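You operate a simulated robot arm through the tools that you are given. There is no shell and no other tool.

You run a simulated robot arm. Do the job below in one go: nothing can be reset, and whatever is moved stays where it is left.

Task
Put things in order on the top of the blue table. At the end: the grey flange from the top of the blue table stands where the silver orange-banded pipe stood; the upright green pipe stands where the red tin (marked "GEL") stood; the white magnet stands on top of the grey spool; the red tin stands where the grey flange stood; the silver orange-banded pipe from the top of the blue table stands where the white magnet stood; whatever was shut is shut again. Leave all else as you found it, and nothing knocked over.

Only the result counts: the job must be done as asked and must still hold three seconds after the hand-in. Knocking over, shifting, dropping, spilling or breaking anything else fails it.

Robot
A 6-joint arm with a two-finger gripper, fixed in place. Base frame: the origin is on the floor under the middle of its stand, x ahead of it, y to its left, z up; the work surface is at about z = 0.8. Readings come in m, rad, newtons and seconds.
With the tool pointing down near the work surface it reaches from about 0.1 to 0.7 m from the base axis. Its first joint turns from -1.152 to 1.152 rad. Payload 2.45 kg.
Tool frame: the origin (TCP) lies between the finger pads and is the grasp point; the fingertips stand 0.03 m ahead of it; z points along the fingers, y is the line along which they close. The gripper opens to 0.106 m; its body begins 0.079 m behind the TCP.
Orientation is that of the tool frame in the base frame, as a unit quaternion [x, y, z, w]. With the fingers straight down and closing along the base's y, the tool's x points along the base's -x, its y along +y and its z along -z.

Tools
- The arm moves only by the tool nudge_tool. Its argument "targets" is a list of rows, each a list of 3 entries, a list of its own where there are three numbers: the shift along the tool's x, y, z in units of 30 mm (1.0 is 30 mm), then the turn, a rotation vector about the tool's x, y, z in units of 6 degrees (1.0 is 6 degrees), then the opening, from 0 (shut) to 1 (fully open). In form: [[[dx, dy, dz], [ax, ay, az], claw], ...]. A call has 1 to 20 rows; each row shifts and turns the commanded pose from where the row before left it, along the tool's axes as they then stand. A call with a number of a shift or a turn outside -1 to 1 is refused whole. Rows are played at 5 a second. More than 0.05 m and 0.15 rad between two rows, or a gripper value outside its range, and nothing of the call is played. Where a pose cannot be reached the arm comes as near as it can. A force on the tool above 40 N (or 10 N above the force at the start of the call, whichever is more), or a blocked arm, ends the call early, and 0.2 s more pass. The fingers move at their own pace (about 0.153 m/s each) and stop on an object; they squeeze with about 42 N. The grip force told is the motor's: it shows also when the fingers shut on nothing. Time passes only in rows, and 0.2 s behind the last, so rows that do not move let the fingers close. It gives the time, the measured TCP pose, the force on the tool (base axes), the opening and the grip force at its end, in the units of the frame above (readings bear some noise), with the torque about the TCP (base axes, N m) and any sound that the robot's microphone picked up.
- Cameras (640 x 400 px; columns grow to the right, rows downward): "scene" is fixed at [0.0685, 0.4389, 1.3856]; the picture's right is [-0.53, -0.85, 0.00], its down [-0.63, 0.39, -0.68] and it looks along [0.57, -0.36, -0.74] (base axes); focal length 317 px, centre (320, 200). "wrist" rides on the gripper at [0.076, -0.002, -0.106] in the tool frame; the picture's right is [0.02, 1.00, 0.00], its down [-0.78, 0.02, -0.62] and it looks along [-0.62, 0.01, 0.78] (tool axes); focal length 247 px, centre (320, 200). There is no depth. A picture from a camera that has moved, and an enlarged one, comes with that camera's place and axes in the base frame and with its lens.
- capture(camera): a new picture of that camera. It takes no simulated time.
- inspect(camera, box): a new picture of the part [left, top, right, bottom] of that camera's present view, enlarged. It takes no simulated time.
- job_done(): hands the job in; it is judged then, once.

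Places have to be worked out from the pictures, the camera data and where the tool is seen. Open the gripper and draw the arm clear of the work before you hand the job in, unless the task says otherwise.

The tools are called after "Request:" as name(argument=value, ...) on one line, values as JSON. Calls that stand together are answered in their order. nudge_tool: Moves the arm, as the interface text tells. Its arguments: {"type":"object","properties":{"targets":{"type":"array","items":{"type":"array"}}},"required":["targets"]} The other tools are called the same way: capture (camera) takes a picture; inspect (camera, box) takes an enlarged picture of a part of a camera's view; job_done () hands the job in.

At the start:

```text
clock: 0.0
eef_pos: [0.2906, 0.2121, 1.0981]
ee_rot: [-0.001, 1.0, 0.001, 0.001]
contact_force: [-0.1, -0.5, -0.3]
torque: [-0.04, -0.01, 0.01]
grip_width: 0.106
grasp_force: 0.1
```

scene: 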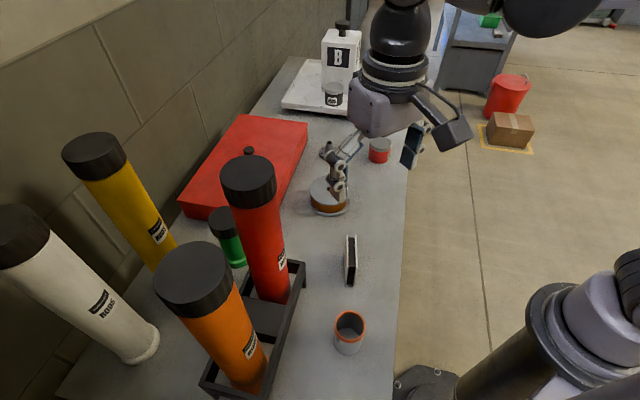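
wrist: 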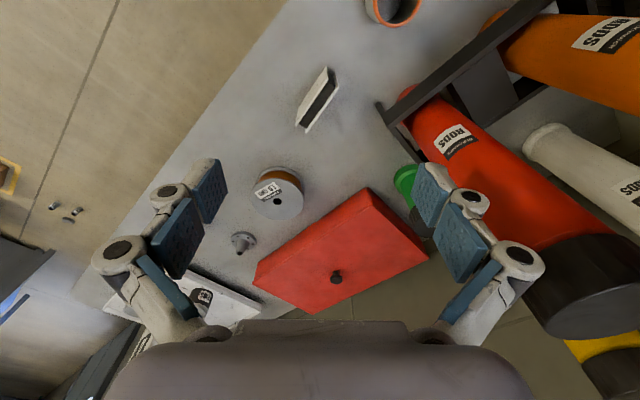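

I'll start by looking closely at the scene from both cameras.

Request:
inspect(camera="scene", box=[260, 60, 440, 180])

Request:
inspect(camera="scene", box=[180, 140, 420, 290])

Request:
inspect(camera="scene", box=[180, 240, 420, 400])

Request:
inspect(camera="wrist", box=[80, 140, 340, 340])

Request:
inspect(camera="wrist", box=[240, 0, 480, 240])

```text
3.33 times, centred on (350, 120) of scene
camera zoom: at [0.0685, 0.4389, 1.3856], right [-0.53, -0.85, 0.0], down [-0.63, 0.39, -0.68], along [0.57, -0.36, -0.74], focal length 1055 px, centre (220, 467)
```

zoom: 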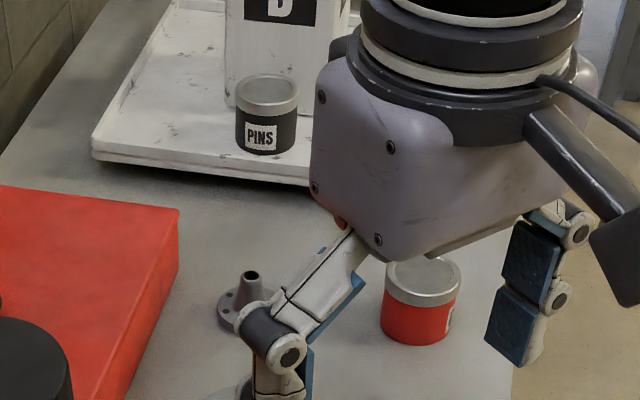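

```text
2.67 times, centred on (300, 215) of scene
camera zoom: at [0.0685, 0.4389, 1.3856], right [-0.53, -0.85, 0.0], down [-0.63, 0.39, -0.68], along [0.57, -0.36, -0.74], focal length 844 px, centre (373, 160)
```

zoom: 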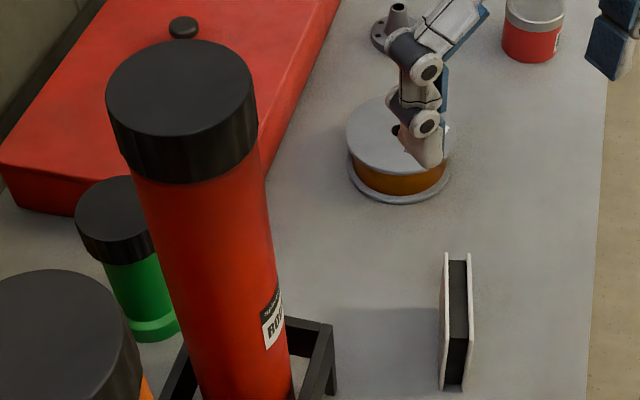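

```text
2.50 times, centred on (300, 320) of scene
camera zoom: at [0.0685, 0.4389, 1.3856], right [-0.53, -0.85, 0.0], down [-0.63, 0.39, -0.68], along [0.57, -0.36, -0.74], focal length 792 px, centre (370, -100)
```

zoom: 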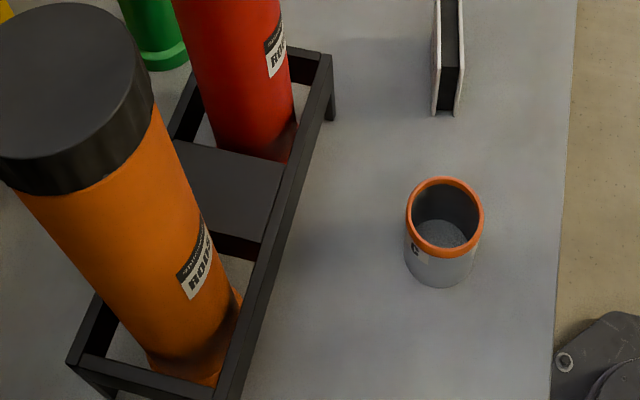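

```text
2.00 times, centred on (210, 240) of wrist
camera zoom: at [0.2146, 0.211, 1.2042], right [-0.02, 1.0, 0.0], down [0.78, 0.02, 0.62], along [0.62, 0.01, -0.78], focal length 494 px, centre (540, 120)
```

zoom: 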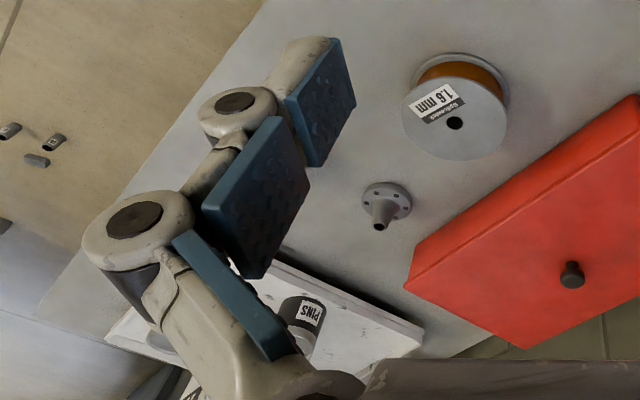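

```text
1.67 times, centred on (360, 120) of wrist
camera zoom: at [0.2146, 0.211, 1.2042], right [-0.02, 1.0, 0.0], down [0.78, 0.02, 0.62], along [0.62, 0.01, -0.78], focal length 412 px, centre (253, 333)
```

zoom: 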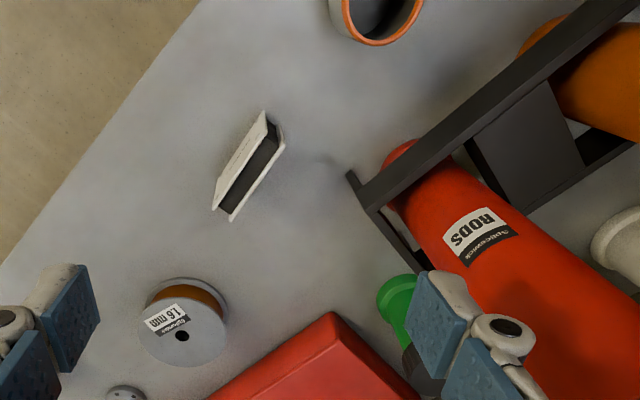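

Objects seem to be on a table whose edge runs diagonally. I'll raise the gripper and turn the wrist camera to the left to view the tubes and the green pipe better.

Request:
nudge_tool(targets=[[[0, 0, -1], [0, 0, 0], 1], [[0, 0, -1], [0, 0, 0], 1], [[0, 0, -1], [0, 0, 0], 1], [[0, 0, -1], [0, 0, 0], 1], [[0, -1, 0], [0, 0, -1], 1], [[0, -1, 0], [0, 0, -1], 1], [[0, -1, 0], [0, 0, -1], 1], [[0, 0, 0], [0, 0, -1], 1], [[0, 0, 0], [0, 0, -1], 1], [[0, 0, 0], [0, 0, -1], 1], [[0, 0, 0], [0, 0, -1], 1]])

Request:
capture(camera="wrist")

Request:
capture(camera="scene")

```text
clock: 2.4
eef_pos: [0.3, 0.123, 1.2172]
ee_rot: [-0.359, 0.933, 0.0, 0.0]
contact_force: [0.0, 0.0, 0.3]
torque: [0.02, -0.02, 0.01]
grip_width: 0.1062
grasp_force: 0.1
```

```text
taken
camera wrist: at [0.2443, 0.0709, 1.3243], right [-0.69, 0.73, 0.0], down [0.57, 0.54, 0.62], along [0.45, 0.43, -0.78], focal length 247 px, centre (320, 200)
```

wrist: 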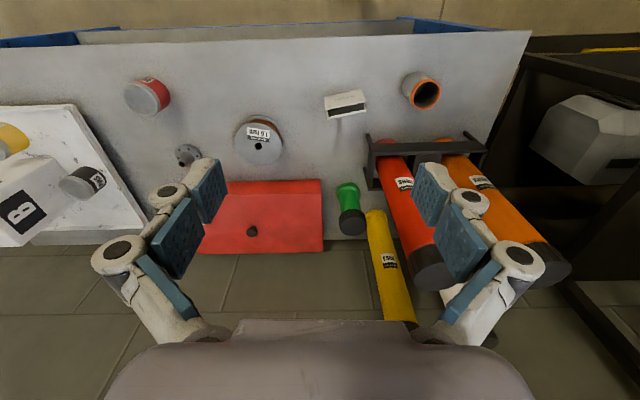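

```text
taken
```

scene: 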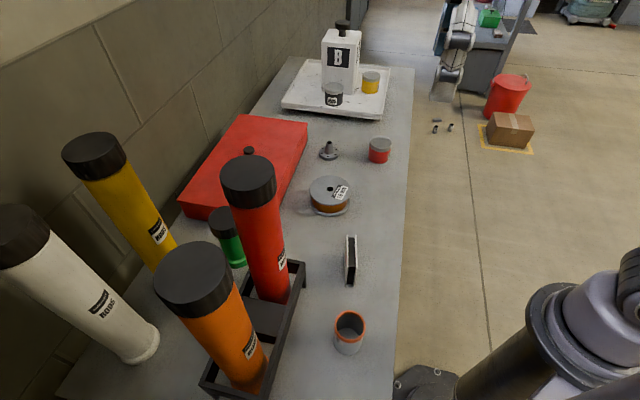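

The table has blue sides, so this is the blue table, with its grey top. I'll enlarge details of the items.

Request:
inspect(camera="wrist", box=[300, 150, 460, 250])

Request:
inspect(camera="wrist", box=[100, 60, 340, 210])

Request:
inspect(camera="wrist", box=[300, 50, 460, 150])

Request:
inspect(camera="scene", box=[260, 10, 440, 130])

Request:
inspect(camera="scene", box=[260, 120, 440, 240])

Request:
inspect(camera="scene", box=[400, 0, 640, 160])

```text
4.00 times, centred on (380, 200) of wrist
camera zoom: at [0.2443, 0.0709, 1.3243], right [-0.69, 0.73, 0.0], down [0.57, 0.54, 0.62], along [0.45, 0.43, -0.78], focal length 988 px, centre (80, 200)
```

zoom: 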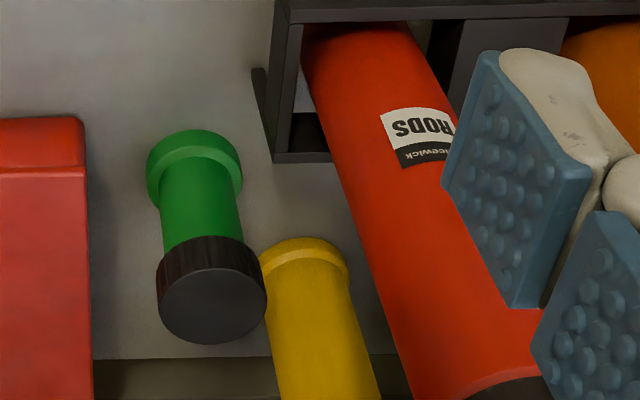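

```text
2.67 times, centred on (220, 135) of wrist
camera zoom: at [0.2443, 0.0709, 1.3243], right [-0.69, 0.73, 0.0], down [0.57, 0.54, 0.62], along [0.45, 0.43, -0.78], focal length 659 px, centre (587, 373)
```

zoom: 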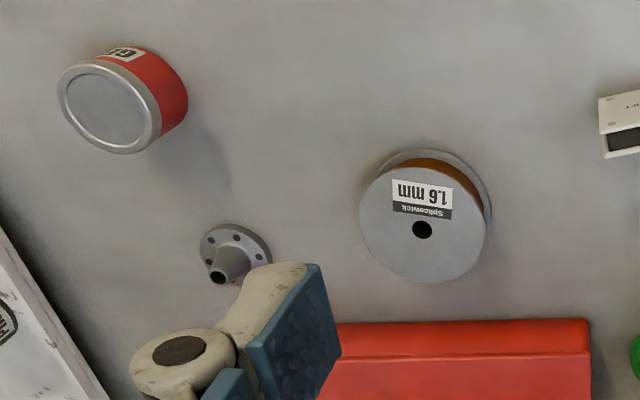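

```text
4.00 times, centred on (380, 100) of wrist
camera zoom: at [0.2443, 0.0709, 1.3243], right [-0.69, 0.73, 0.0], down [0.57, 0.54, 0.62], along [0.45, 0.43, -0.78], focal length 988 px, centre (80, 600)
```

zoom: 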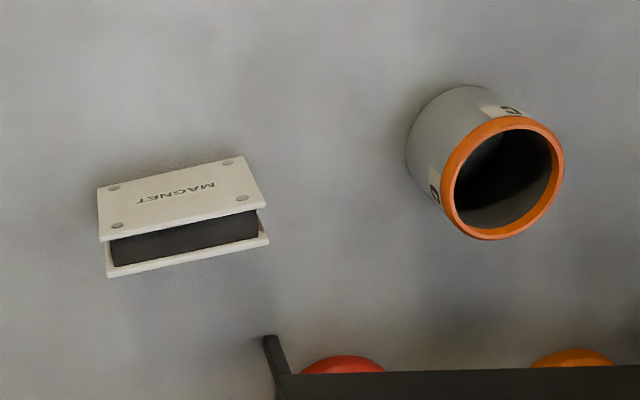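

```text
3.33 times, centred on (350, 70) of scene
camera zoom: at [0.0685, 0.4389, 1.3856], right [-0.53, -0.85, 0.0], down [-0.63, 0.39, -0.68], along [0.57, -0.36, -0.74], focal length 1055 px, centre (220, 633)
```

zoom: 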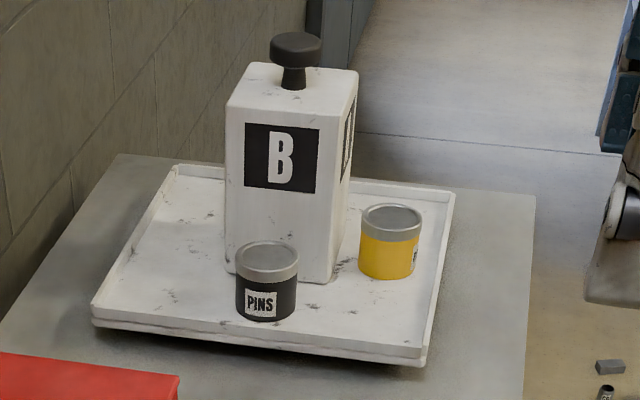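

```text
3.33 times, centred on (350, 180) of scene
camera zoom: at [0.0685, 0.4389, 1.3856], right [-0.53, -0.85, 0.0], down [-0.63, 0.39, -0.68], along [0.57, -0.36, -0.74], focal length 1055 px, centre (220, 267)
```

zoom: 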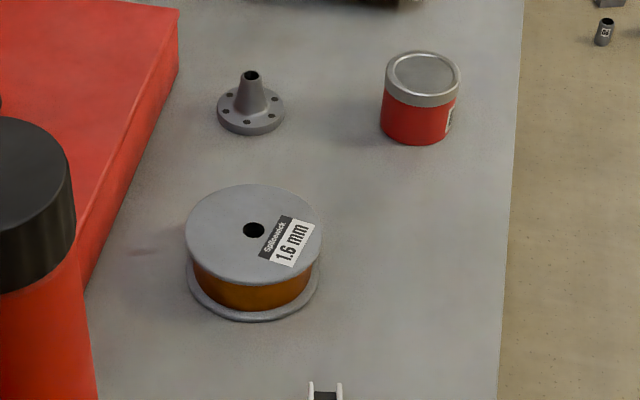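

```text
2.50 times, centred on (520, 80) of scene
camera zoom: at [0.0685, 0.4389, 1.3856], right [-0.53, -0.85, 0.0], down [-0.63, 0.39, -0.68], along [0.57, -0.36, -0.74], focal length 792 px, centre (-180, 500)
```

zoom: 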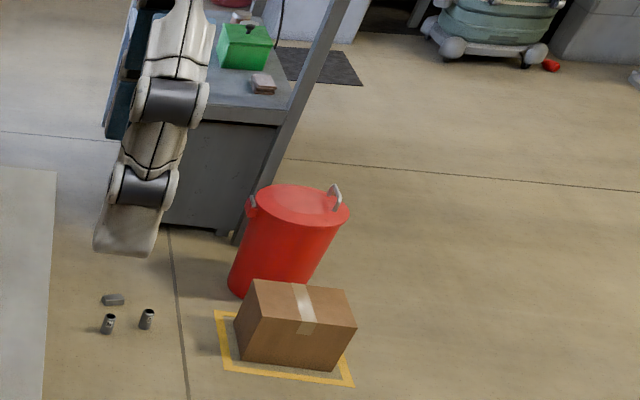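

The magnet stands at about (0.322, 0.205) as a tall thin block about 75 × 20 × 80 mm, and the spool top is near (0.505, 0.134, 0.84). I'll turn the tool to about -35° so it closes across the magnet's thickness, and hover above the magnet to check alignment.

Request:
nudge_tool(targets=[[[0, 0, 0], [0, 0, 1], 0.6], [[0, 0, 0], [0, 0, 1], 0.6], [[0, 0, 0], [0, 0, 1], 0.6], [[0, 0, 0], [0, 0, 1], 0.6], [[0, 0, 0], [0, 0, 1], 0.6], [[0, 0, 0], [0, 0, 1], 0.6], [[0, 0, 0], [0, 0, 1], 0.6], [[0, 0, 0], [0, 0, 1], 0.6], [[0, 0, 0], [0, 0, 1], 0.6], [[0, 0, 0], [0, 0, 1], 0.6], [[0, 0, 0], [0, 0, 1], 0.6], [[0, 0, 0], [0, 0, 1], 0.6], [[0, 0, 0], [0, 0, 0.88], 0.6], [[0.5, 1, 0.5], [0, 0, 0], 0.6], [[0.48, 1, 0.5], [0, 0, 0], 0.6], [[0, 0.65, 0.5], [0, 0, 0], 0.6], [[0, 0, 0.5], [0, 0, 0], 0.6]])

Request:
capture(camera="wrist")

Request:
capture(camera="scene")

```text
clock: 6.0
eef_pos: [0.3218, 0.2052, 1.1582]
ee_rot: [0.303, 0.953, 0.0, -0.001]
contact_force: [-0.5, -0.2, -0.2]
torque: [0.02, 0.0, 0.0]
grip_width: 0.0636
grasp_force: 0.1
```

```text
taken
camera wrist: at [0.2576, 0.2477, 1.2649], right [0.56, 0.83, 0.0], down [0.65, -0.44, 0.62], along [0.52, -0.35, -0.78], focal length 247 px, centre (320, 200)
```

wrist: 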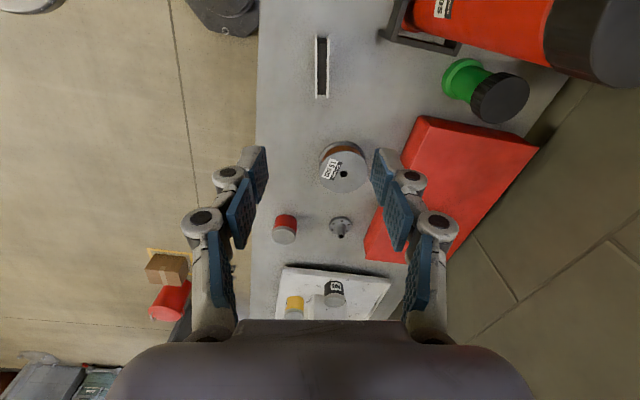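

```text
taken
```

scene: 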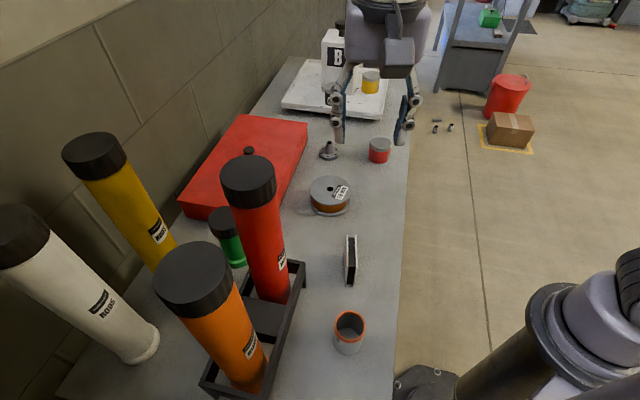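

The magnet is nearly centred beneath the tool and aligned with the fingers. I'll zoom in to refine its alignment and spool location.

Request:
inspect(camera="wrist", box=[270, 20, 380, 110])

Request:
inspect(camera="wrist", box=[260, 120, 420, 260])

Request:
inspect(camera="wrist", box=[360, 0, 640, 175])

```text
4.44 times, centred on (325, 65) of wrist
camera zoom: at [0.2576, 0.2477, 1.2649], right [0.56, 0.83, 0.0], down [0.65, -0.44, 0.62], along [0.52, -0.35, -0.78], focal length 1098 px, centre (298, 800)
```

zoom: 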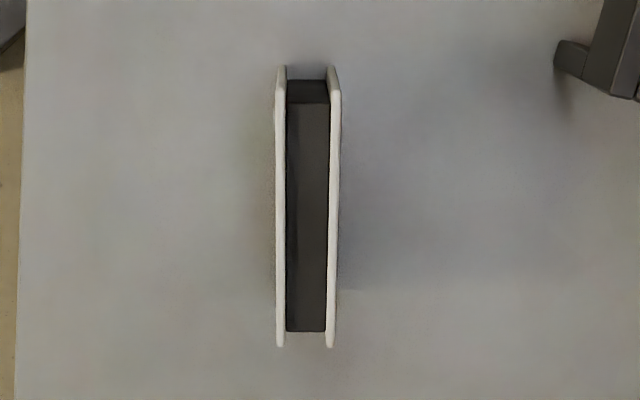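

```text
2.86 times, centred on (340, 190) of wrist
camera zoom: at [0.2576, 0.2477, 1.2649], right [0.56, 0.83, 0.0], down [0.65, -0.44, 0.62], along [0.52, -0.35, -0.78], focal length 706 px, centre (263, 229)
```

zoom: 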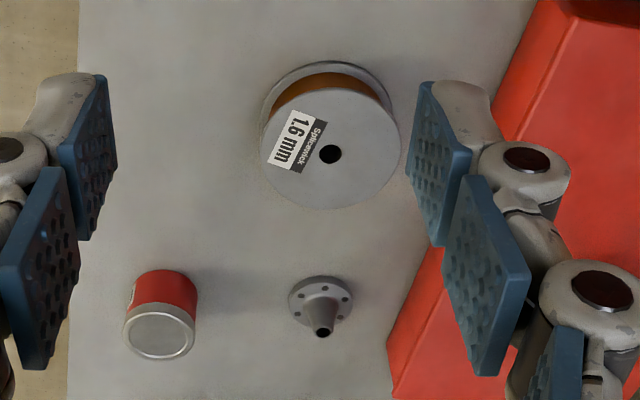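

```text
2.29 times, centred on (500, 88) of wrist
camera zoom: at [0.2576, 0.2477, 1.2649], right [0.56, 0.83, 0.0], down [0.65, -0.44, 0.62], along [0.52, -0.35, -0.78], focal length 564 px, centre (-91, 457)
```

zoom: 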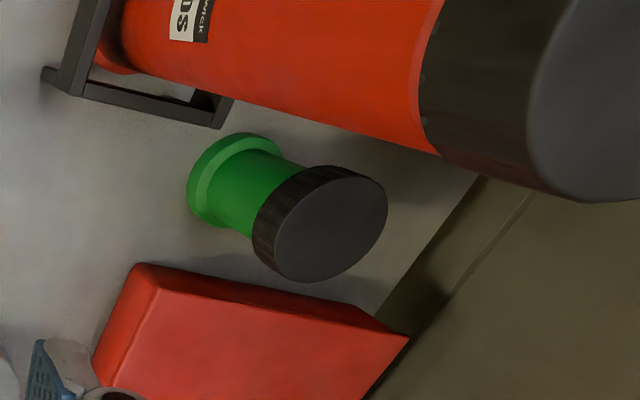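

Magnet is centred under the tool to within 2 mm and aligned. I descend to z≈0.85 with the fingers straddling its thickness.

Request:
nudge_tool(targets=[[[0, 0, 1], [0, 0, 0], 0.55], [[0, 0, 1], [0, 0, 0], 0.55], [[0, 0, 1], [0, 0, 0], 0.55], [[0, 0, 1], [0, 0, 0], 0.55], [[0, 0, 1], [0, 0, 0], 0.55], [[0, 0, 1], [0, 0, 0], 0.55], [[0, 0, 1], [0, 0, 0], 0.55], [[0, 0, 0.6], [0, 0, 0], 0.55]])

Request:
capture(camera="wrist")

Request:
capture(camera="scene")

```text
clock: 7.8
eef_pos: [0.3205, 0.2067, 0.9314]
ee_rot: [0.303, 0.953, 0.0, 0.001]
contact_force: [-1.1, 0.4, -0.5]
torque: [-0.03, 0.02, 0.01]
grip_width: 0.0583
grasp_force: 0.0
```

```text
taken
camera wrist: at [0.2577, 0.2492, 1.0371], right [0.56, 0.83, 0.0], down [0.65, -0.44, 0.62], along [0.52, -0.35, -0.78], focal length 247 px, centre (320, 200)
```

wrist: 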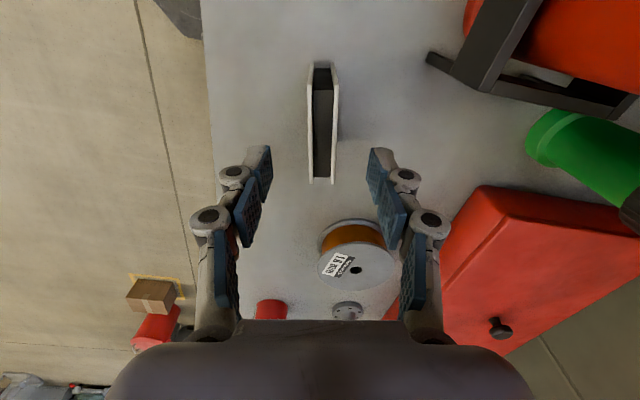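

```text
taken
```

scene: 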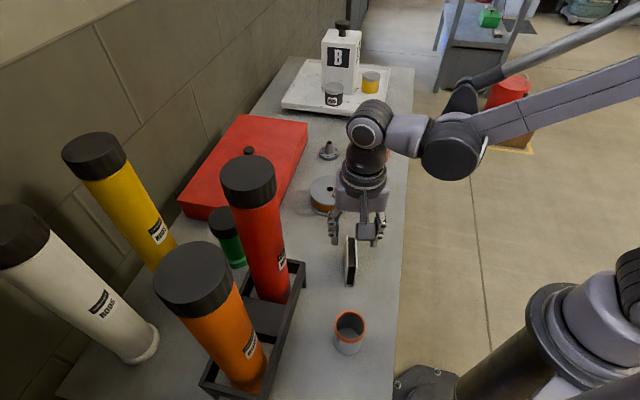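

The fingers straddle the magnet evenly. I'll descend the remaining ~80 mm and then close.

Request:
nudge_tool(targets=[[[0, 0, 0.7], [0, 0, 0], 0.55], [[0, 0, 0.7], [0, 0, 0], 0.55], [[0, 0, 0.7], [0, 0, 0], 0.55], [[0, 0, 0.5], [0, 0, 0], 0.55], [[0, 0, 0], [0, 0, 0], 0.55]])

Request:
capture(camera="wrist")

Request:
inspect(camera="scene", box=[270, 150, 430, 300])

```text
clock: 9.0
eef_pos: [0.322, 0.2049, 0.8516]
ee_rot: [0.303, 0.953, 0.0, 0.001]
contact_force: [-1.4, 0.3, -0.3]
torque: [0.0, 0.0, 0.01]
grip_width: 0.0588
grasp_force: 0.0
```

```text
taken
camera wrist: at [0.2589, 0.2479, 0.9575], right [0.56, 0.83, 0.0], down [0.65, -0.44, 0.62], along [0.52, -0.35, -0.78], focal length 247 px, centre (320, 200)
```

wrist: 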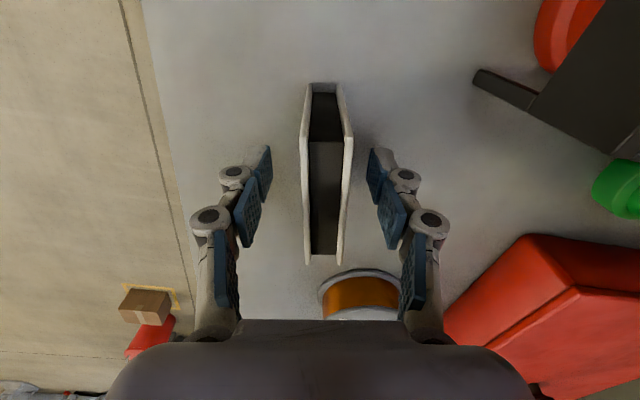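

```text
2.67 times, centred on (350, 225) of scene
camera zoom: at [0.0685, 0.4389, 1.3856], right [-0.53, -0.85, 0.0], down [-0.63, 0.39, -0.68], along [0.57, -0.36, -0.74], focal length 844 px, centre (240, 133)
```

zoom: 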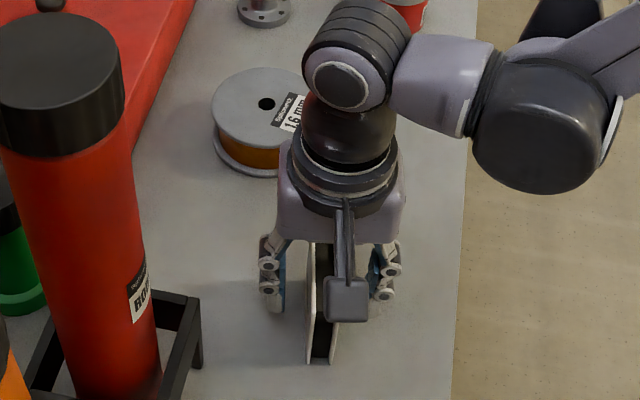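

The fingers straddle the magnet with clearance on both sides, so I'll close on it.

Request:
nudge_tool(targets=[[[0, 0, 0], [0, 0, 0], 0.0], [[0, 0, 0], [0, 0, 0], 0.0], [[0, 0, 0], [0, 0, 0], 0.0], [[0, 0, 0], [0, 0, 0], 0.0]])

```text
clock: 10.0
eef_pos: [0.3225, 0.2061, 0.851]
ee_rot: [0.303, 0.953, 0.0, 0.0]
contact_force: [1.1, 0.0, -0.2]
torque: [0.02, -0.09, 0.04]
grip_width: 0.0194
grasp_force: 41.8
```

Gripped at 19.4 mm. I'll lift the magnet straight up and check the load.

Request:
nudge_tool(targets=[[[0, 0, -0.3], [0, 0, 0], 0.0], [[0, 0, -0.7], [0, 0, 0], 0.0], [[0, 0, -1], [0, 0, 0], 0.0], [[0, 0, -1], [0, 0, 0], 0.0], [[0, 0, -1], [0, 0, 0], 0.0], [[0, 0, 0], [0, 0, 0], 0.0]])

Request:
capture(camera="wrist")

Request:
capture(camera="scene")

```text
clock: 11.4
eef_pos: [0.3227, 0.2034, 0.9729]
ee_rot: [0.303, 0.953, 0.0, 0.001]
contact_force: [-0.4, -0.1, -3.5]
torque: [0.02, -0.01, 0.0]
grip_width: 0.0194
grasp_force: 42.1
```

```text
taken
camera wrist: at [0.2594, 0.2462, 1.0792], right [0.56, 0.83, 0.0], down [0.65, -0.44, 0.62], along [0.52, -0.35, -0.78], focal length 247 px, centre (320, 200)
```

wrist: 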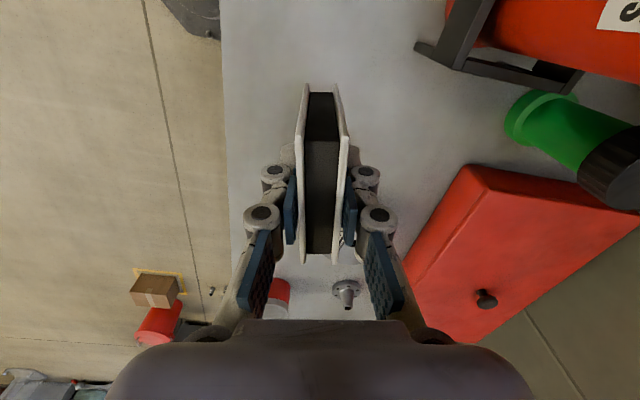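

```text
taken
```

scene: 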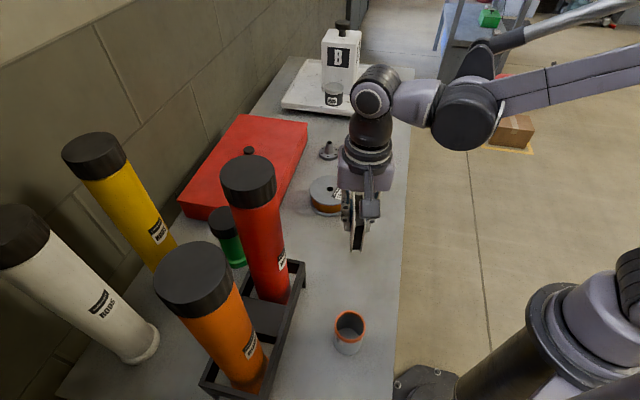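

The magnet is held (≈3.5 N). I now move horizontally to above the spool at about (0.505, 0.135).

Request:
nudge_tool(targets=[[[-0.92, 0.23, 0], [0, 0, 0], 0.0], [[-0.92, 0.23, 0], [0, 0, 0], 0.0], [[-0.92, 0.23, 0], [0, 0, 0], 0.0], [[-0.92, 0.23, 0], [0, 0, 0], 0.0], [[-0.92, 0.23, 0], [0, 0, 0], 0.0], [[-0.92, 0.23, 0], [0, 0, 0], 0.0], [[-0.92, 0.23, 0], [0, 0, 0], 0.0], [[0, 0, 0], [0, 0, 0], 0.0]])

Request:
capture(camera="wrist")

Request:
inspect(camera="scene", box=[240, 60, 480, 260])

```text
clock: 13.2
eef_pos: [0.5094, 0.133, 0.9728]
ee_rot: [0.303, 0.953, 0.0, 0.0]
contact_force: [-0.5, 0.5, -2.9]
torque: [0.01, 0.0, -0.01]
grip_width: 0.0192
grasp_force: 41.8
```

```text
taken
camera wrist: at [0.446, 0.1755, 1.0793], right [0.56, 0.83, 0.0], down [0.65, -0.44, 0.62], along [0.52, -0.35, -0.78], focal length 247 px, centre (320, 200)
```

wrist: 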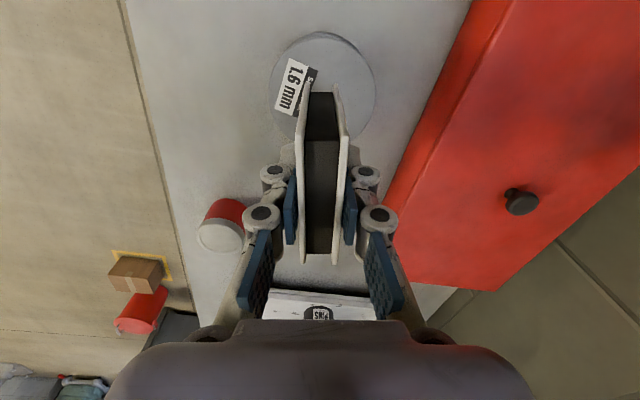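

```text
2.00 times, centred on (360, 160) of scene
camera zoom: at [0.0686, 0.4389, 1.3856], right [-0.53, -0.85, 0.0], down [-0.63, 0.39, -0.68], along [0.57, -0.36, -0.74], focal length 633 px, centre (240, 280)
```

zoom: 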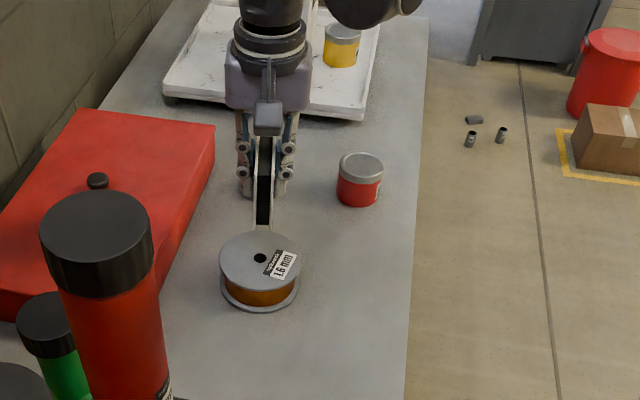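

The spool's centre is roughly 10 mm nearer the camera than the TCP and the magnet centre ~6 mm, so I shift slightly back and descend toward the spool top, stopping just short.

Request:
nudge_tool(targets=[[[0.13, 0, 0.6], [0, 0, 0], 0.0], [[0, 0, 0.6], [0, 0, 0], 0.0], [[0, 0, 0.6], [0, 0, 0], 0.0], [[0, 0, 0.5], [0, 0, 0], 0.0], [[0, 0, 0], [0, 0, 0], 0.0]])

Request:
capture(camera="wrist")

Request:
inspect(camera="scene", box=[270, 110, 410, 230])

```text
clock: 14.4
eef_pos: [0.5055, 0.1364, 0.9032]
ee_rot: [0.303, 0.953, 0.0, 0.0]
contact_force: [0.0, 0.0, -3.4]
torque: [-0.01, -0.04, 0.0]
grip_width: 0.0195
grasp_force: 41.9
```

```text
taken
camera wrist: at [0.442, 0.1789, 1.0093], right [0.56, 0.83, 0.0], down [0.65, -0.44, 0.62], along [0.52, -0.35, -0.78], focal length 247 px, centre (320, 200)
```

wrist: 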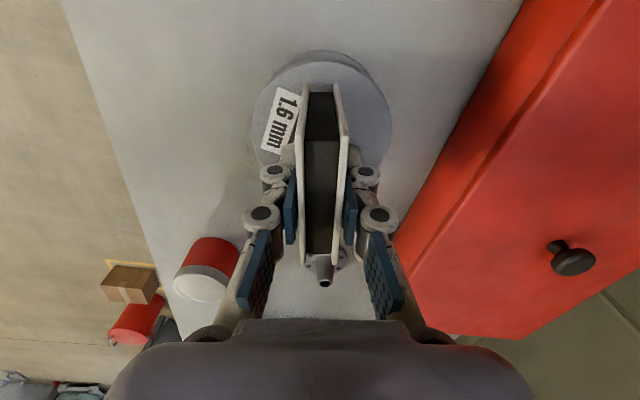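

```text
3.33 times, centred on (340, 170) of scene
camera zoom: at [0.0686, 0.4389, 1.3856], right [-0.53, -0.85, 0.0], down [-0.63, 0.39, -0.68], along [0.57, -0.36, -0.74], focal length 1055 px, centre (253, 300)
```

zoom: 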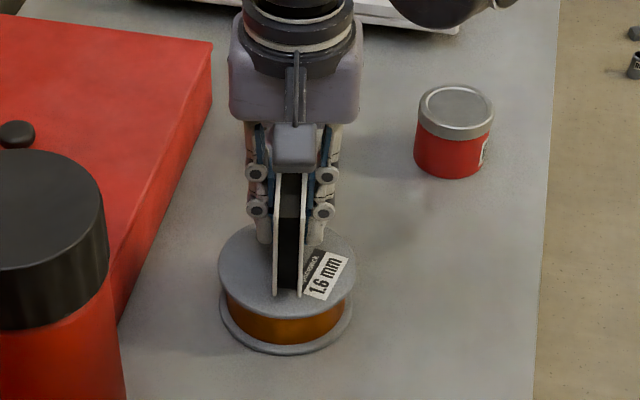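

Request:
inspect(camera="wrist", box=[230, 30, 410, 290])

```text
1.54 times, centred on (320, 160) of wrist
camera zoom: at [0.442, 0.1789, 1.0093], right [0.56, 0.83, 0.0], down [0.65, -0.44, 0.62], along [0.52, -0.35, -0.78], focal length 380 px, centre (320, 262)
```

zoom: 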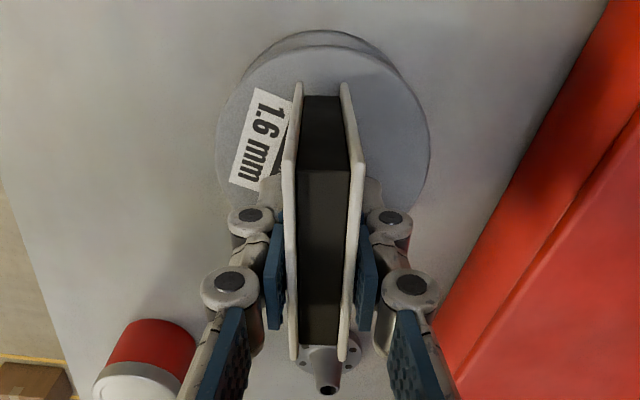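

The magnet is centred on the disc. I lower it gently the last ~15 mm in small steps watching for contact.

Request:
nudge_tool(targets=[[[0, 0, 0.15], [0, 0, 0], 0.0], [[0, 0, 0.15], [0, 0, 0], 0.0], [[0, 0, 0.05], [0, 0, 0], 0.0], [[0, 0, 0], [0, 0, 0], 0.0]])

Request:
inspect(camera="scene", box=[300, 150, 380, 230])

```text
clock: 15.1
eef_pos: [0.5038, 0.1368, 0.897]
ee_rot: [0.304, 0.953, 0.001, 0.001]
contact_force: [-1.4, -0.3, 6.3]
torque: [-0.04, -0.02, 0.01]
grip_width: 0.0196
grasp_force: 41.7
stopped in row 3: the force on the tool passed its limit at 41 N (the readings are from after the stop); the commanded pose is now the measured one
```

```text
5.00 times, centred on (340, 190) of scene
camera zoom: at [0.0684, 0.4389, 1.3856], right [-0.53, -0.85, 0.0], down [-0.63, 0.39, -0.68], along [0.57, -0.36, -0.74], focal length 1583 px, centre (220, 250)
```

zoom: 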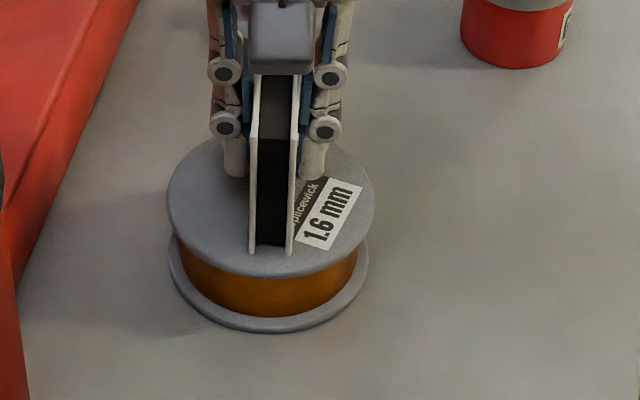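

The magnet is in contact with the spool top (force turned upward). I'll open the fingers moderately to release it without jerking.

Request:
nudge_tool(targets=[[[0, 0, 0], [0, 0, 0], 0.22], [[0, 0, 0], [0, 0, 0], 0.3], [[0, 0, 0], [0, 0, 0], 0.4], [[0, 0, 0], [0, 0, 0], 0.5], [[0, 0, 0], [0, 0, 0], 0.5]])

Request:
capture(camera="wrist")

Request:
inspect(camera="scene", box=[300, 150, 380, 230])

```text
clock: 16.3
eef_pos: [0.5048, 0.137, 0.8965]
ee_rot: [0.303, 0.953, 0.001, 0.001]
contact_force: [-0.2, -0.1, -0.2]
torque: [-0.05, 0.0, 0.0]
grip_width: 0.053
grasp_force: 0.0
```

```text
taken
camera wrist: at [0.4417, 0.179, 1.0021], right [0.56, 0.83, 0.0], down [0.65, -0.44, 0.62], along [0.52, -0.35, -0.78], focal length 247 px, centre (320, 200)
```

wrist: 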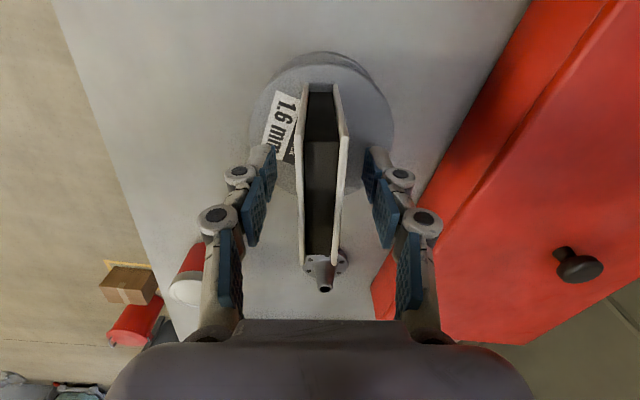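

```text
5.00 times, centred on (340, 190) of scene
camera zoom: at [0.0685, 0.4389, 1.3856], right [-0.53, -0.85, 0.0], down [-0.63, 0.39, -0.68], along [0.57, -0.36, -0.74], focal length 1583 px, centre (220, 250)
```

zoom: 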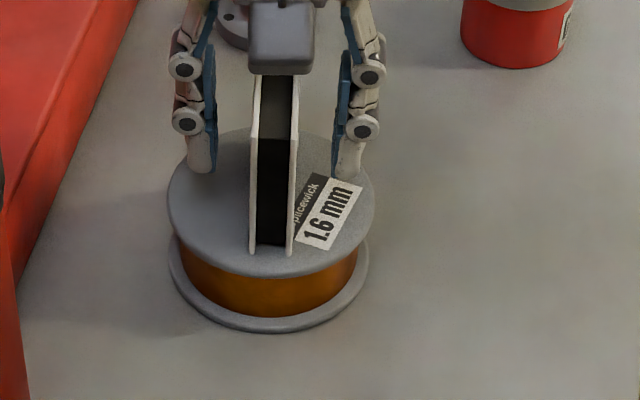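

The magnet stands freely on the spool. I lift straight up well clear, and turn the tool to about 45° for the silver pipe.

Request:
nudge_tool(targets=[[[0, 0, -0.5], [0, 0, 0], 0.5], [[0, 0, -1], [0, 0, 0], 0.5], [[0, 0, -1], [0, 0, 0], 0.5], [[0, 0, -1], [0, 0, 0], 0.5], [[0, 0, -1], [0, 0, -1], 0.6], [[0, 0, -1], [0, 0, -1], 0.7], [[0, 0, -1], [0, 0, -1], 0.8], [[0, 0, -1], [0, 0, -1], 0.8], [[0, 0, -1], [0, 0, -1], 0.8], [[0, 0, -1], [0, 0, -1], 0.8], [[0, 0, -0.7], [0, 0, -1], 0.8], [[0, 0, 0], [0, 0, -1], 0.8], [[0, 0, 0], [0, 0, -1], 0.8], [[0, 0, 0], [0, 0, -1], 0.8], [[0, 0, 0], [0, 0, -1], 0.8], [[0, 0, 0], [0, 0, -1], 0.8], [[0, 0, 0], [0, 0, -1], 0.8], [[0, 0, 0], [0, 0, -0.38], 0.8]])

Request:
capture(camera="wrist")

Request:
capture(camera="scene")

```text
clock: 20.1
eef_pos: [0.5045, 0.1354, 1.2016]
ee_rot: [-0.384, 0.923, 0.0, 0.001]
contact_force: [0.5, 0.1, -0.1]
torque: [-0.02, 0.04, 0.03]
grip_width: 0.0849
grasp_force: 0.2
```

```text
taken
camera wrist: at [0.4521, 0.0799, 1.3077], right [-0.72, 0.69, 0.0], down [0.54, 0.57, 0.62], along [0.43, 0.45, -0.78], focal length 247 px, centre (320, 200)
```

wrist: 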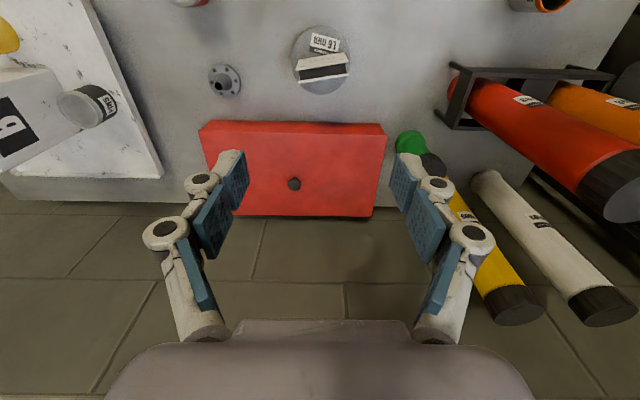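

```text
taken
```

scene: 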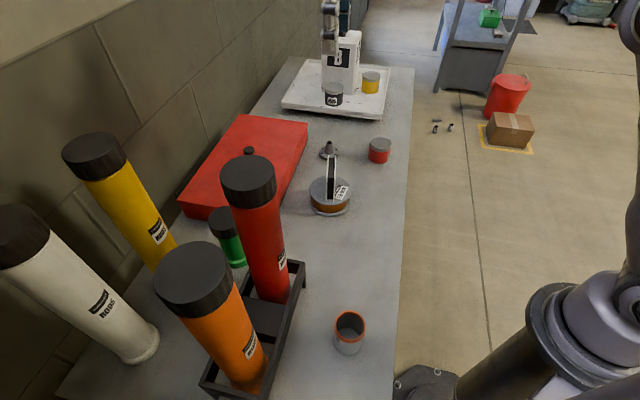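

The magnet stands well on the spool. Now I traverse at this height to above the silver pipe near (0.206, 0.295).

Request:
nudge_tool(targets=[[[0.3, 0.98, 0], [0, 0, 0], 0.85], [[0.3, 0.98, 0], [0, 0, 0], 0.85], [[0.3, 0.98, 0], [0, 0, 0], 0.85], [[0.3, 0.98, 0], [0, 0, 0], 0.85], [[0.3, 0.98, 0], [0, 0, 0], 0.85], [[0.3, 0.98, 0], [0, 0, 0], 0.85], [[0.3, 0.98, 0], [0, 0, 0], 0.85], [[0.3, 0.98, 0], [0, 0, 0], 0.85], [[0.3, 0.98, 0], [0, 0, 0], 0.85], [[0.3, 0.98, 0], [0, 0, 0], 0.85], [[0.3, 0.98, 0], [0, 0, 0], 0.85], [[0, 0, 0], [0, 0, 0], 0.85]])

Request:
capture(camera="wrist")

Request:
capture(camera="scene")

```text
clock: 22.7
eef_pos: [0.2037, 0.2934, 1.2022]
ee_rot: [-0.383, 0.924, 0.0, 0.001]
contact_force: [0.4, 0.5, 1.1]
torque: [0.02, 0.01, -0.03]
grip_width: 0.0901
grasp_force: 0.1
```

```text
taken
camera wrist: at [0.1504, 0.2385, 1.3074], right [-0.72, 0.69, 0.0], down [0.54, 0.56, 0.62], along [0.43, 0.45, -0.78], focal length 247 px, centre (320, 200)
```

wrist: 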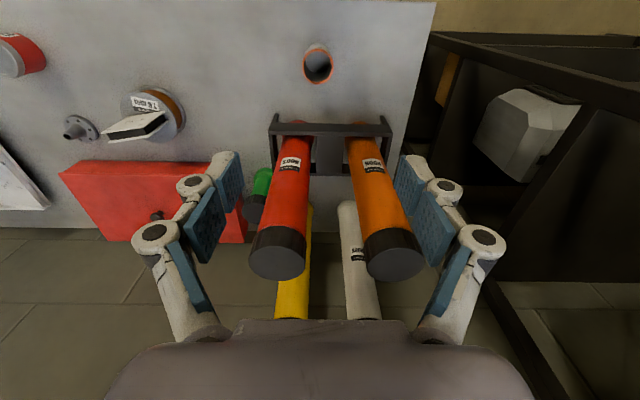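

```text
taken
```

scene: 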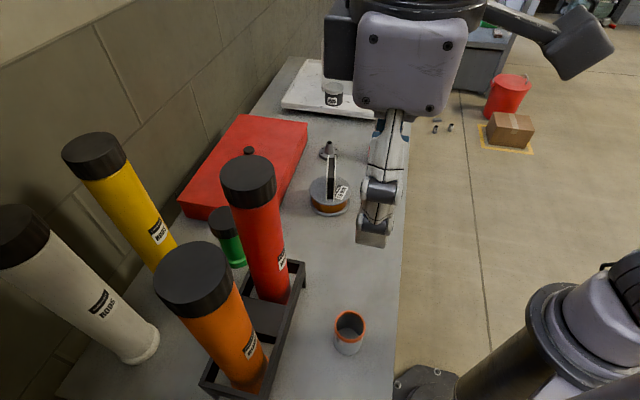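

Request:
inspect(camera="wrist", box=[270, 20, 370, 110])

Request:
inspect(camera="wrist", box=[230, 100, 430, 240])

```text
4.44 times, centred on (320, 65) of wrist
camera zoom: at [0.1504, 0.2385, 1.3074], right [-0.72, 0.69, 0.0], down [0.54, 0.56, 0.62], along [0.43, 0.45, -0.78], focal length 1098 px, centre (320, 800)
```

zoom: 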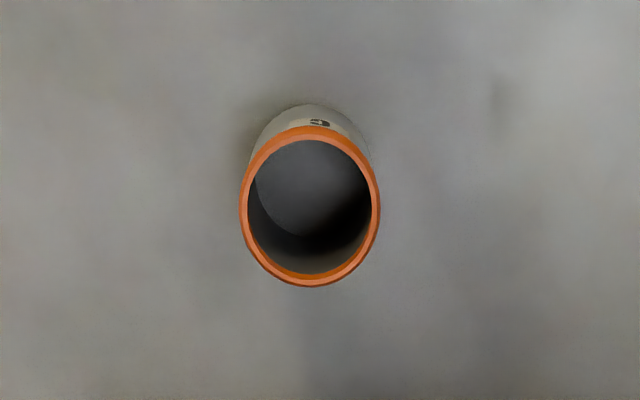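

```text
2.86 times, centred on (330, 170) of wrist
camera zoom: at [0.1504, 0.2385, 1.3074], right [-0.72, 0.69, 0.0], down [0.54, 0.56, 0.62], along [0.43, 0.45, -0.78], focal length 706 px, centre (291, 286)
```

zoom: 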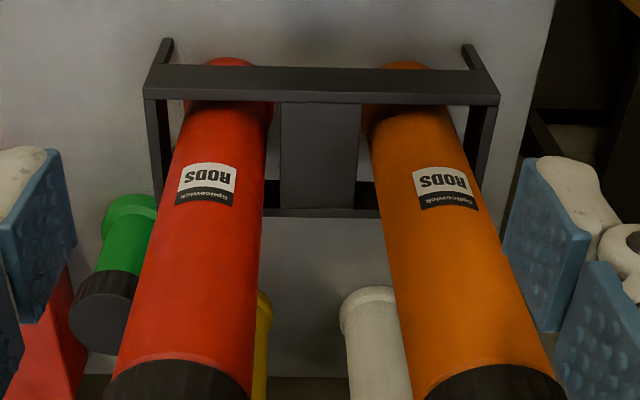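

The pipe's rim centre is about (0.2106, 0.2915), rim ~52 mm across. I correct by a few mm and descend most of the way.

Request:
nudge_tool(targets=[[[-0.12, -0.2, 1], [0, 0, 0], 0.9], [[0, 0, 1], [0, 0, 0], 0.9], [[0, 0, 1], [0, 0, 0], 0.9], [[0, 0, 1], [0, 0, 0], 0.9], [[0, 0, 1], [0, 0, 0], 0.9], [[0, 0, 1], [0, 0, 0], 0.9], [[0, 0, 1], [0, 0, 0], 0.9], [[0, 0, 1], [0, 0, 0], 0.9], [[0, 0, 0.7], [0, 0, 0], 0.9], [[0, 0, 0], [0, 0, 0], 0.9]])

Request:
capture(camera="wrist")

Request:
capture(camera="scene")

```text
clock: 24.9
eef_pos: [0.212, 0.2942, 0.9411]
ee_rot: [-0.382, 0.924, 0.002, 0.001]
contact_force: [0.7, 0.2, 0.8]
torque: [0.0, -0.01, -0.03]
grip_width: 0.0953
grasp_force: 0.0
```

```text
taken
camera wrist: at [0.1588, 0.2379, 1.0466], right [-0.72, 0.69, 0.0], down [0.54, 0.57, 0.62], along [0.43, 0.45, -0.78], focal length 247 px, centre (320, 200)
```

wrist: 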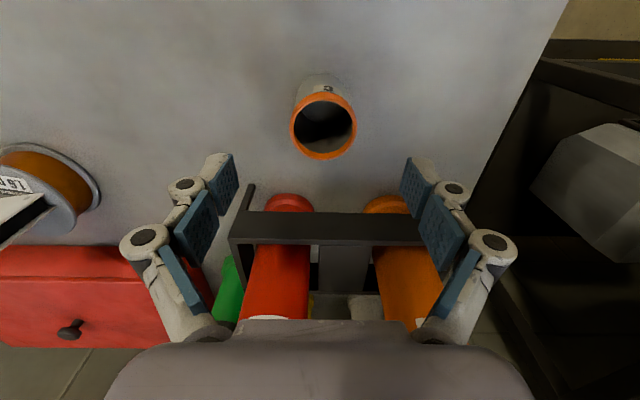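

```text
taken
```

scene: 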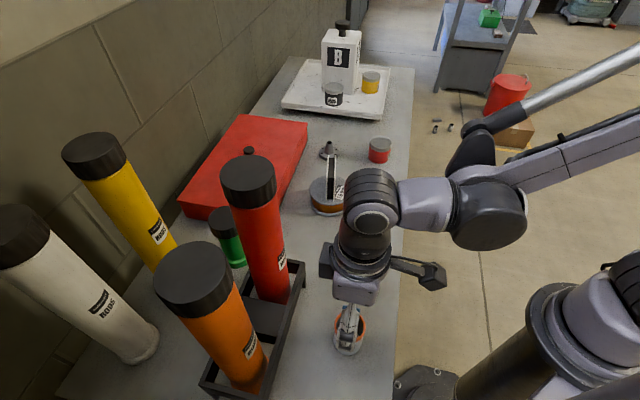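

The pipe is centred between the fingers. I go down the last 100 mm to z≈0.842.

Request:
nudge_tool(targets=[[[0.1, 0.04, 1], [0, 0, 0], 0.9], [[0, 0, 1], [0, 0, 0], 0.9], [[0, 0, 0.8], [0, 0, 0], 0.9], [[0, 0, 0.5], [0, 0, 0], 0.9], [[0, 0, 0], [0, 0, 0], 0.9]])

Request:
capture(camera="wrist")

Request:
inspect(camera="scene", box=[280, 220, 440, 390])

```text
clock: 26.1
eef_pos: [0.2093, 0.2934, 0.8407]
ee_rot: [-0.383, 0.924, 0.0, 0.001]
contact_force: [-0.7, 0.5, 0.1]
torque: [-0.03, 0.01, 0.03]
grip_width: 0.0953
grasp_force: 0.1
```

```text
taken
camera wrist: at [0.1567, 0.2379, 0.9477], right [-0.72, 0.69, 0.0], down [0.54, 0.57, 0.62], along [0.43, 0.45, -0.78], focal length 247 px, centre (320, 200)
```

wrist: 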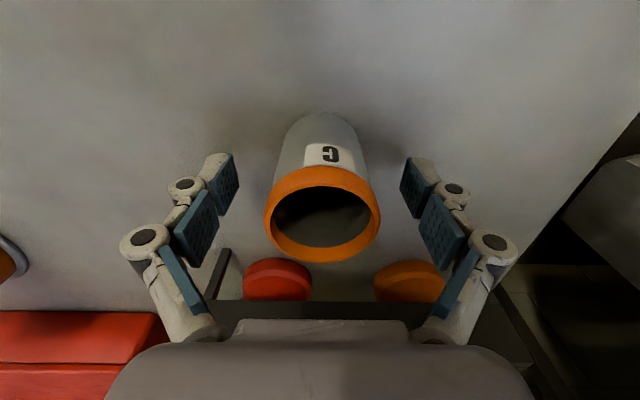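

```text
2.35 times, centred on (360, 305) of scene
camera zoom: at [0.0685, 0.4389, 1.3856], right [-0.53, -0.85, 0.0], down [-0.63, 0.39, -0.68], along [0.57, -0.36, -0.74], focal length 745 px, centre (226, -47)
```

zoom: 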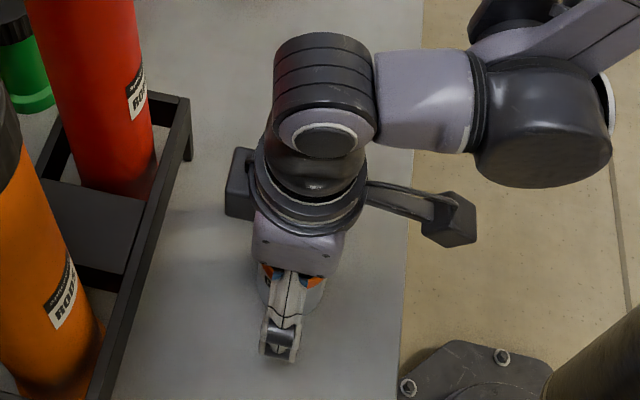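

Centred around the pipe. Closing the fingers.

Request:
nudge_tool(targets=[[[0, 0, 0], [0, 0, 0], 0.6], [[0, 0, 0], [0, 0, 0], 0.3], [[0, 0, 0], [0, 0, 0], 0.2], [[0, 0, 0], [0, 0, 0], 0.2]])

```text
clock: 27.1
eef_pos: [0.2096, 0.294, 0.8426]
ee_rot: [-0.383, 0.924, 0.001, 0.001]
contact_force: [-0.4, 1.0, 4.8]
torque: [0.12, 0.14, 0.06]
grip_width: 0.0509
grasp_force: 42.3
```

Pipe held at ~51 mm. I'll lift, then move to the magnet's former place at about (0.320, 0.207).

Request:
nudge_tool(targets=[[[0, 0, -0.4], [0, 0, 0], 0.2], [[0, 0, -1], [0, 0, 0], 0.2], [[0, 0, -1], [0, 0, 0], 0.2], [[-0.1, -0.9, -0.4], [0, 0, 0], 0.2], [[-0.11, -0.94, 0], [0, 0, 0], 0.2], [[-0.11, -0.94, 0], [0, 0, 0], 0.2], [[-0.11, -0.94, 0], [0, 0, 0], 0.2], [[-0.11, -0.93, 0], [0, 0, 0], 0.2], [[0, 0, 0], [0, 0, 0], 0.2]])

Request:
capture(camera="wrist")

Request:
capture(camera="scene")

```text
clock: 29.1
eef_pos: [0.3205, 0.205, 0.9271]
ee_rot: [-0.383, 0.924, 0.001, 0.001]
contact_force: [0.3, -0.8, -2.4]
torque: [-0.01, 0.0, 0.0]
grip_width: 0.0496
grasp_force: 42.4
```

```text
taken
camera wrist: at [0.2675, 0.1499, 1.0315], right [-0.72, 0.69, 0.0], down [0.54, 0.57, 0.62], along [0.43, 0.45, -0.78], focal length 247 px, centre (320, 200)
```

wrist: 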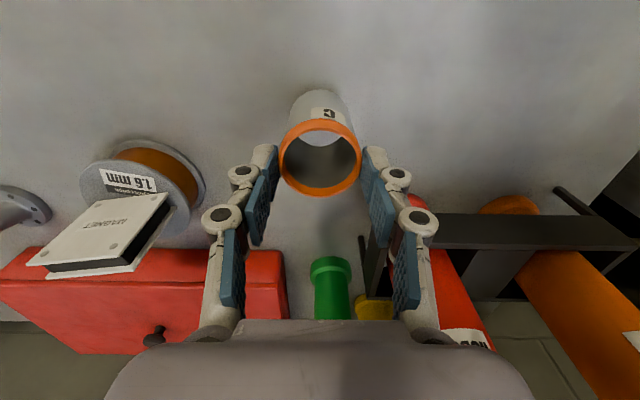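

```text
taken
```

scene: 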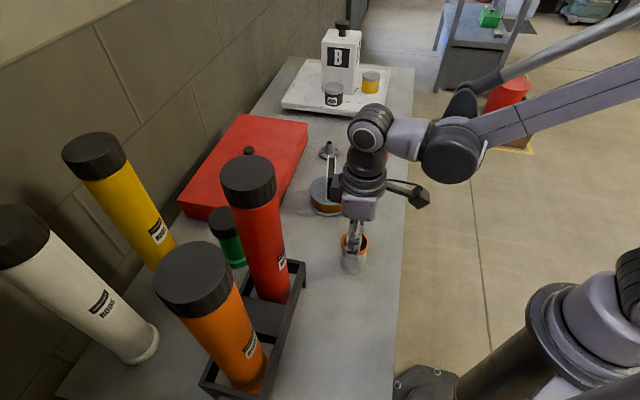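

The pipe seems to sit lower in the fingers than when gripped, so it may have slipped while lifting. I'll zoom in before any further motion.

Request:
inspect(camera="scene", box=[310, 190, 400, 290])

Request:
inspect(camera="wrist", box=[220, 70, 420, 260])

```text
4.00 times, centred on (355, 240) of scene
camera zoom: at [0.0686, 0.4389, 1.3856], right [-0.53, -0.85, 0.0], down [-0.63, 0.39, -0.68], along [0.57, -0.36, -0.74], focal length 1266 px, centre (180, 40)
```

zoom: 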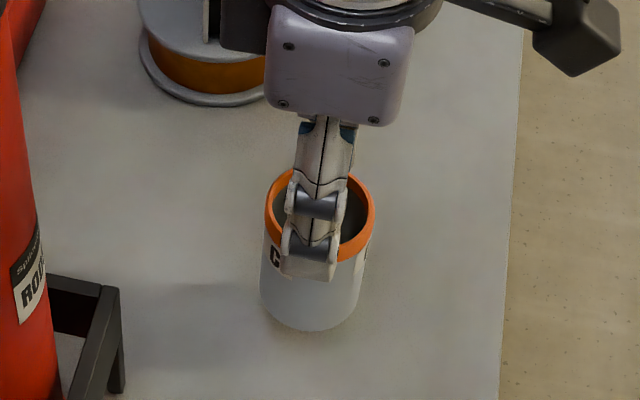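

```text
2.11 times, centred on (320, 165) of wrist
camera zoom: at [0.2675, 0.1499, 1.0315], right [-0.72, 0.69, 0.0], down [0.54, 0.57, 0.62], along [0.43, 0.45, -0.78], focal length 520 px, centre (320, 274)
```

zoom: 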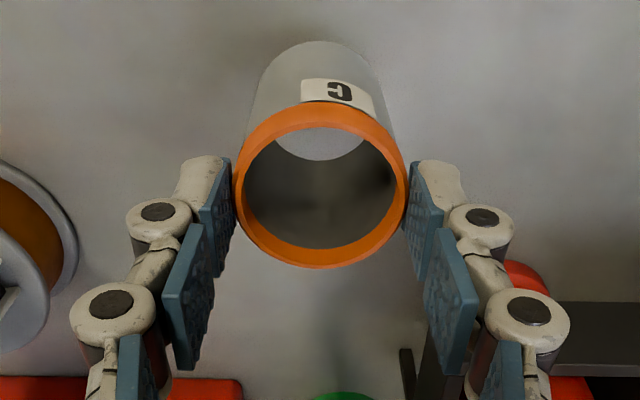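

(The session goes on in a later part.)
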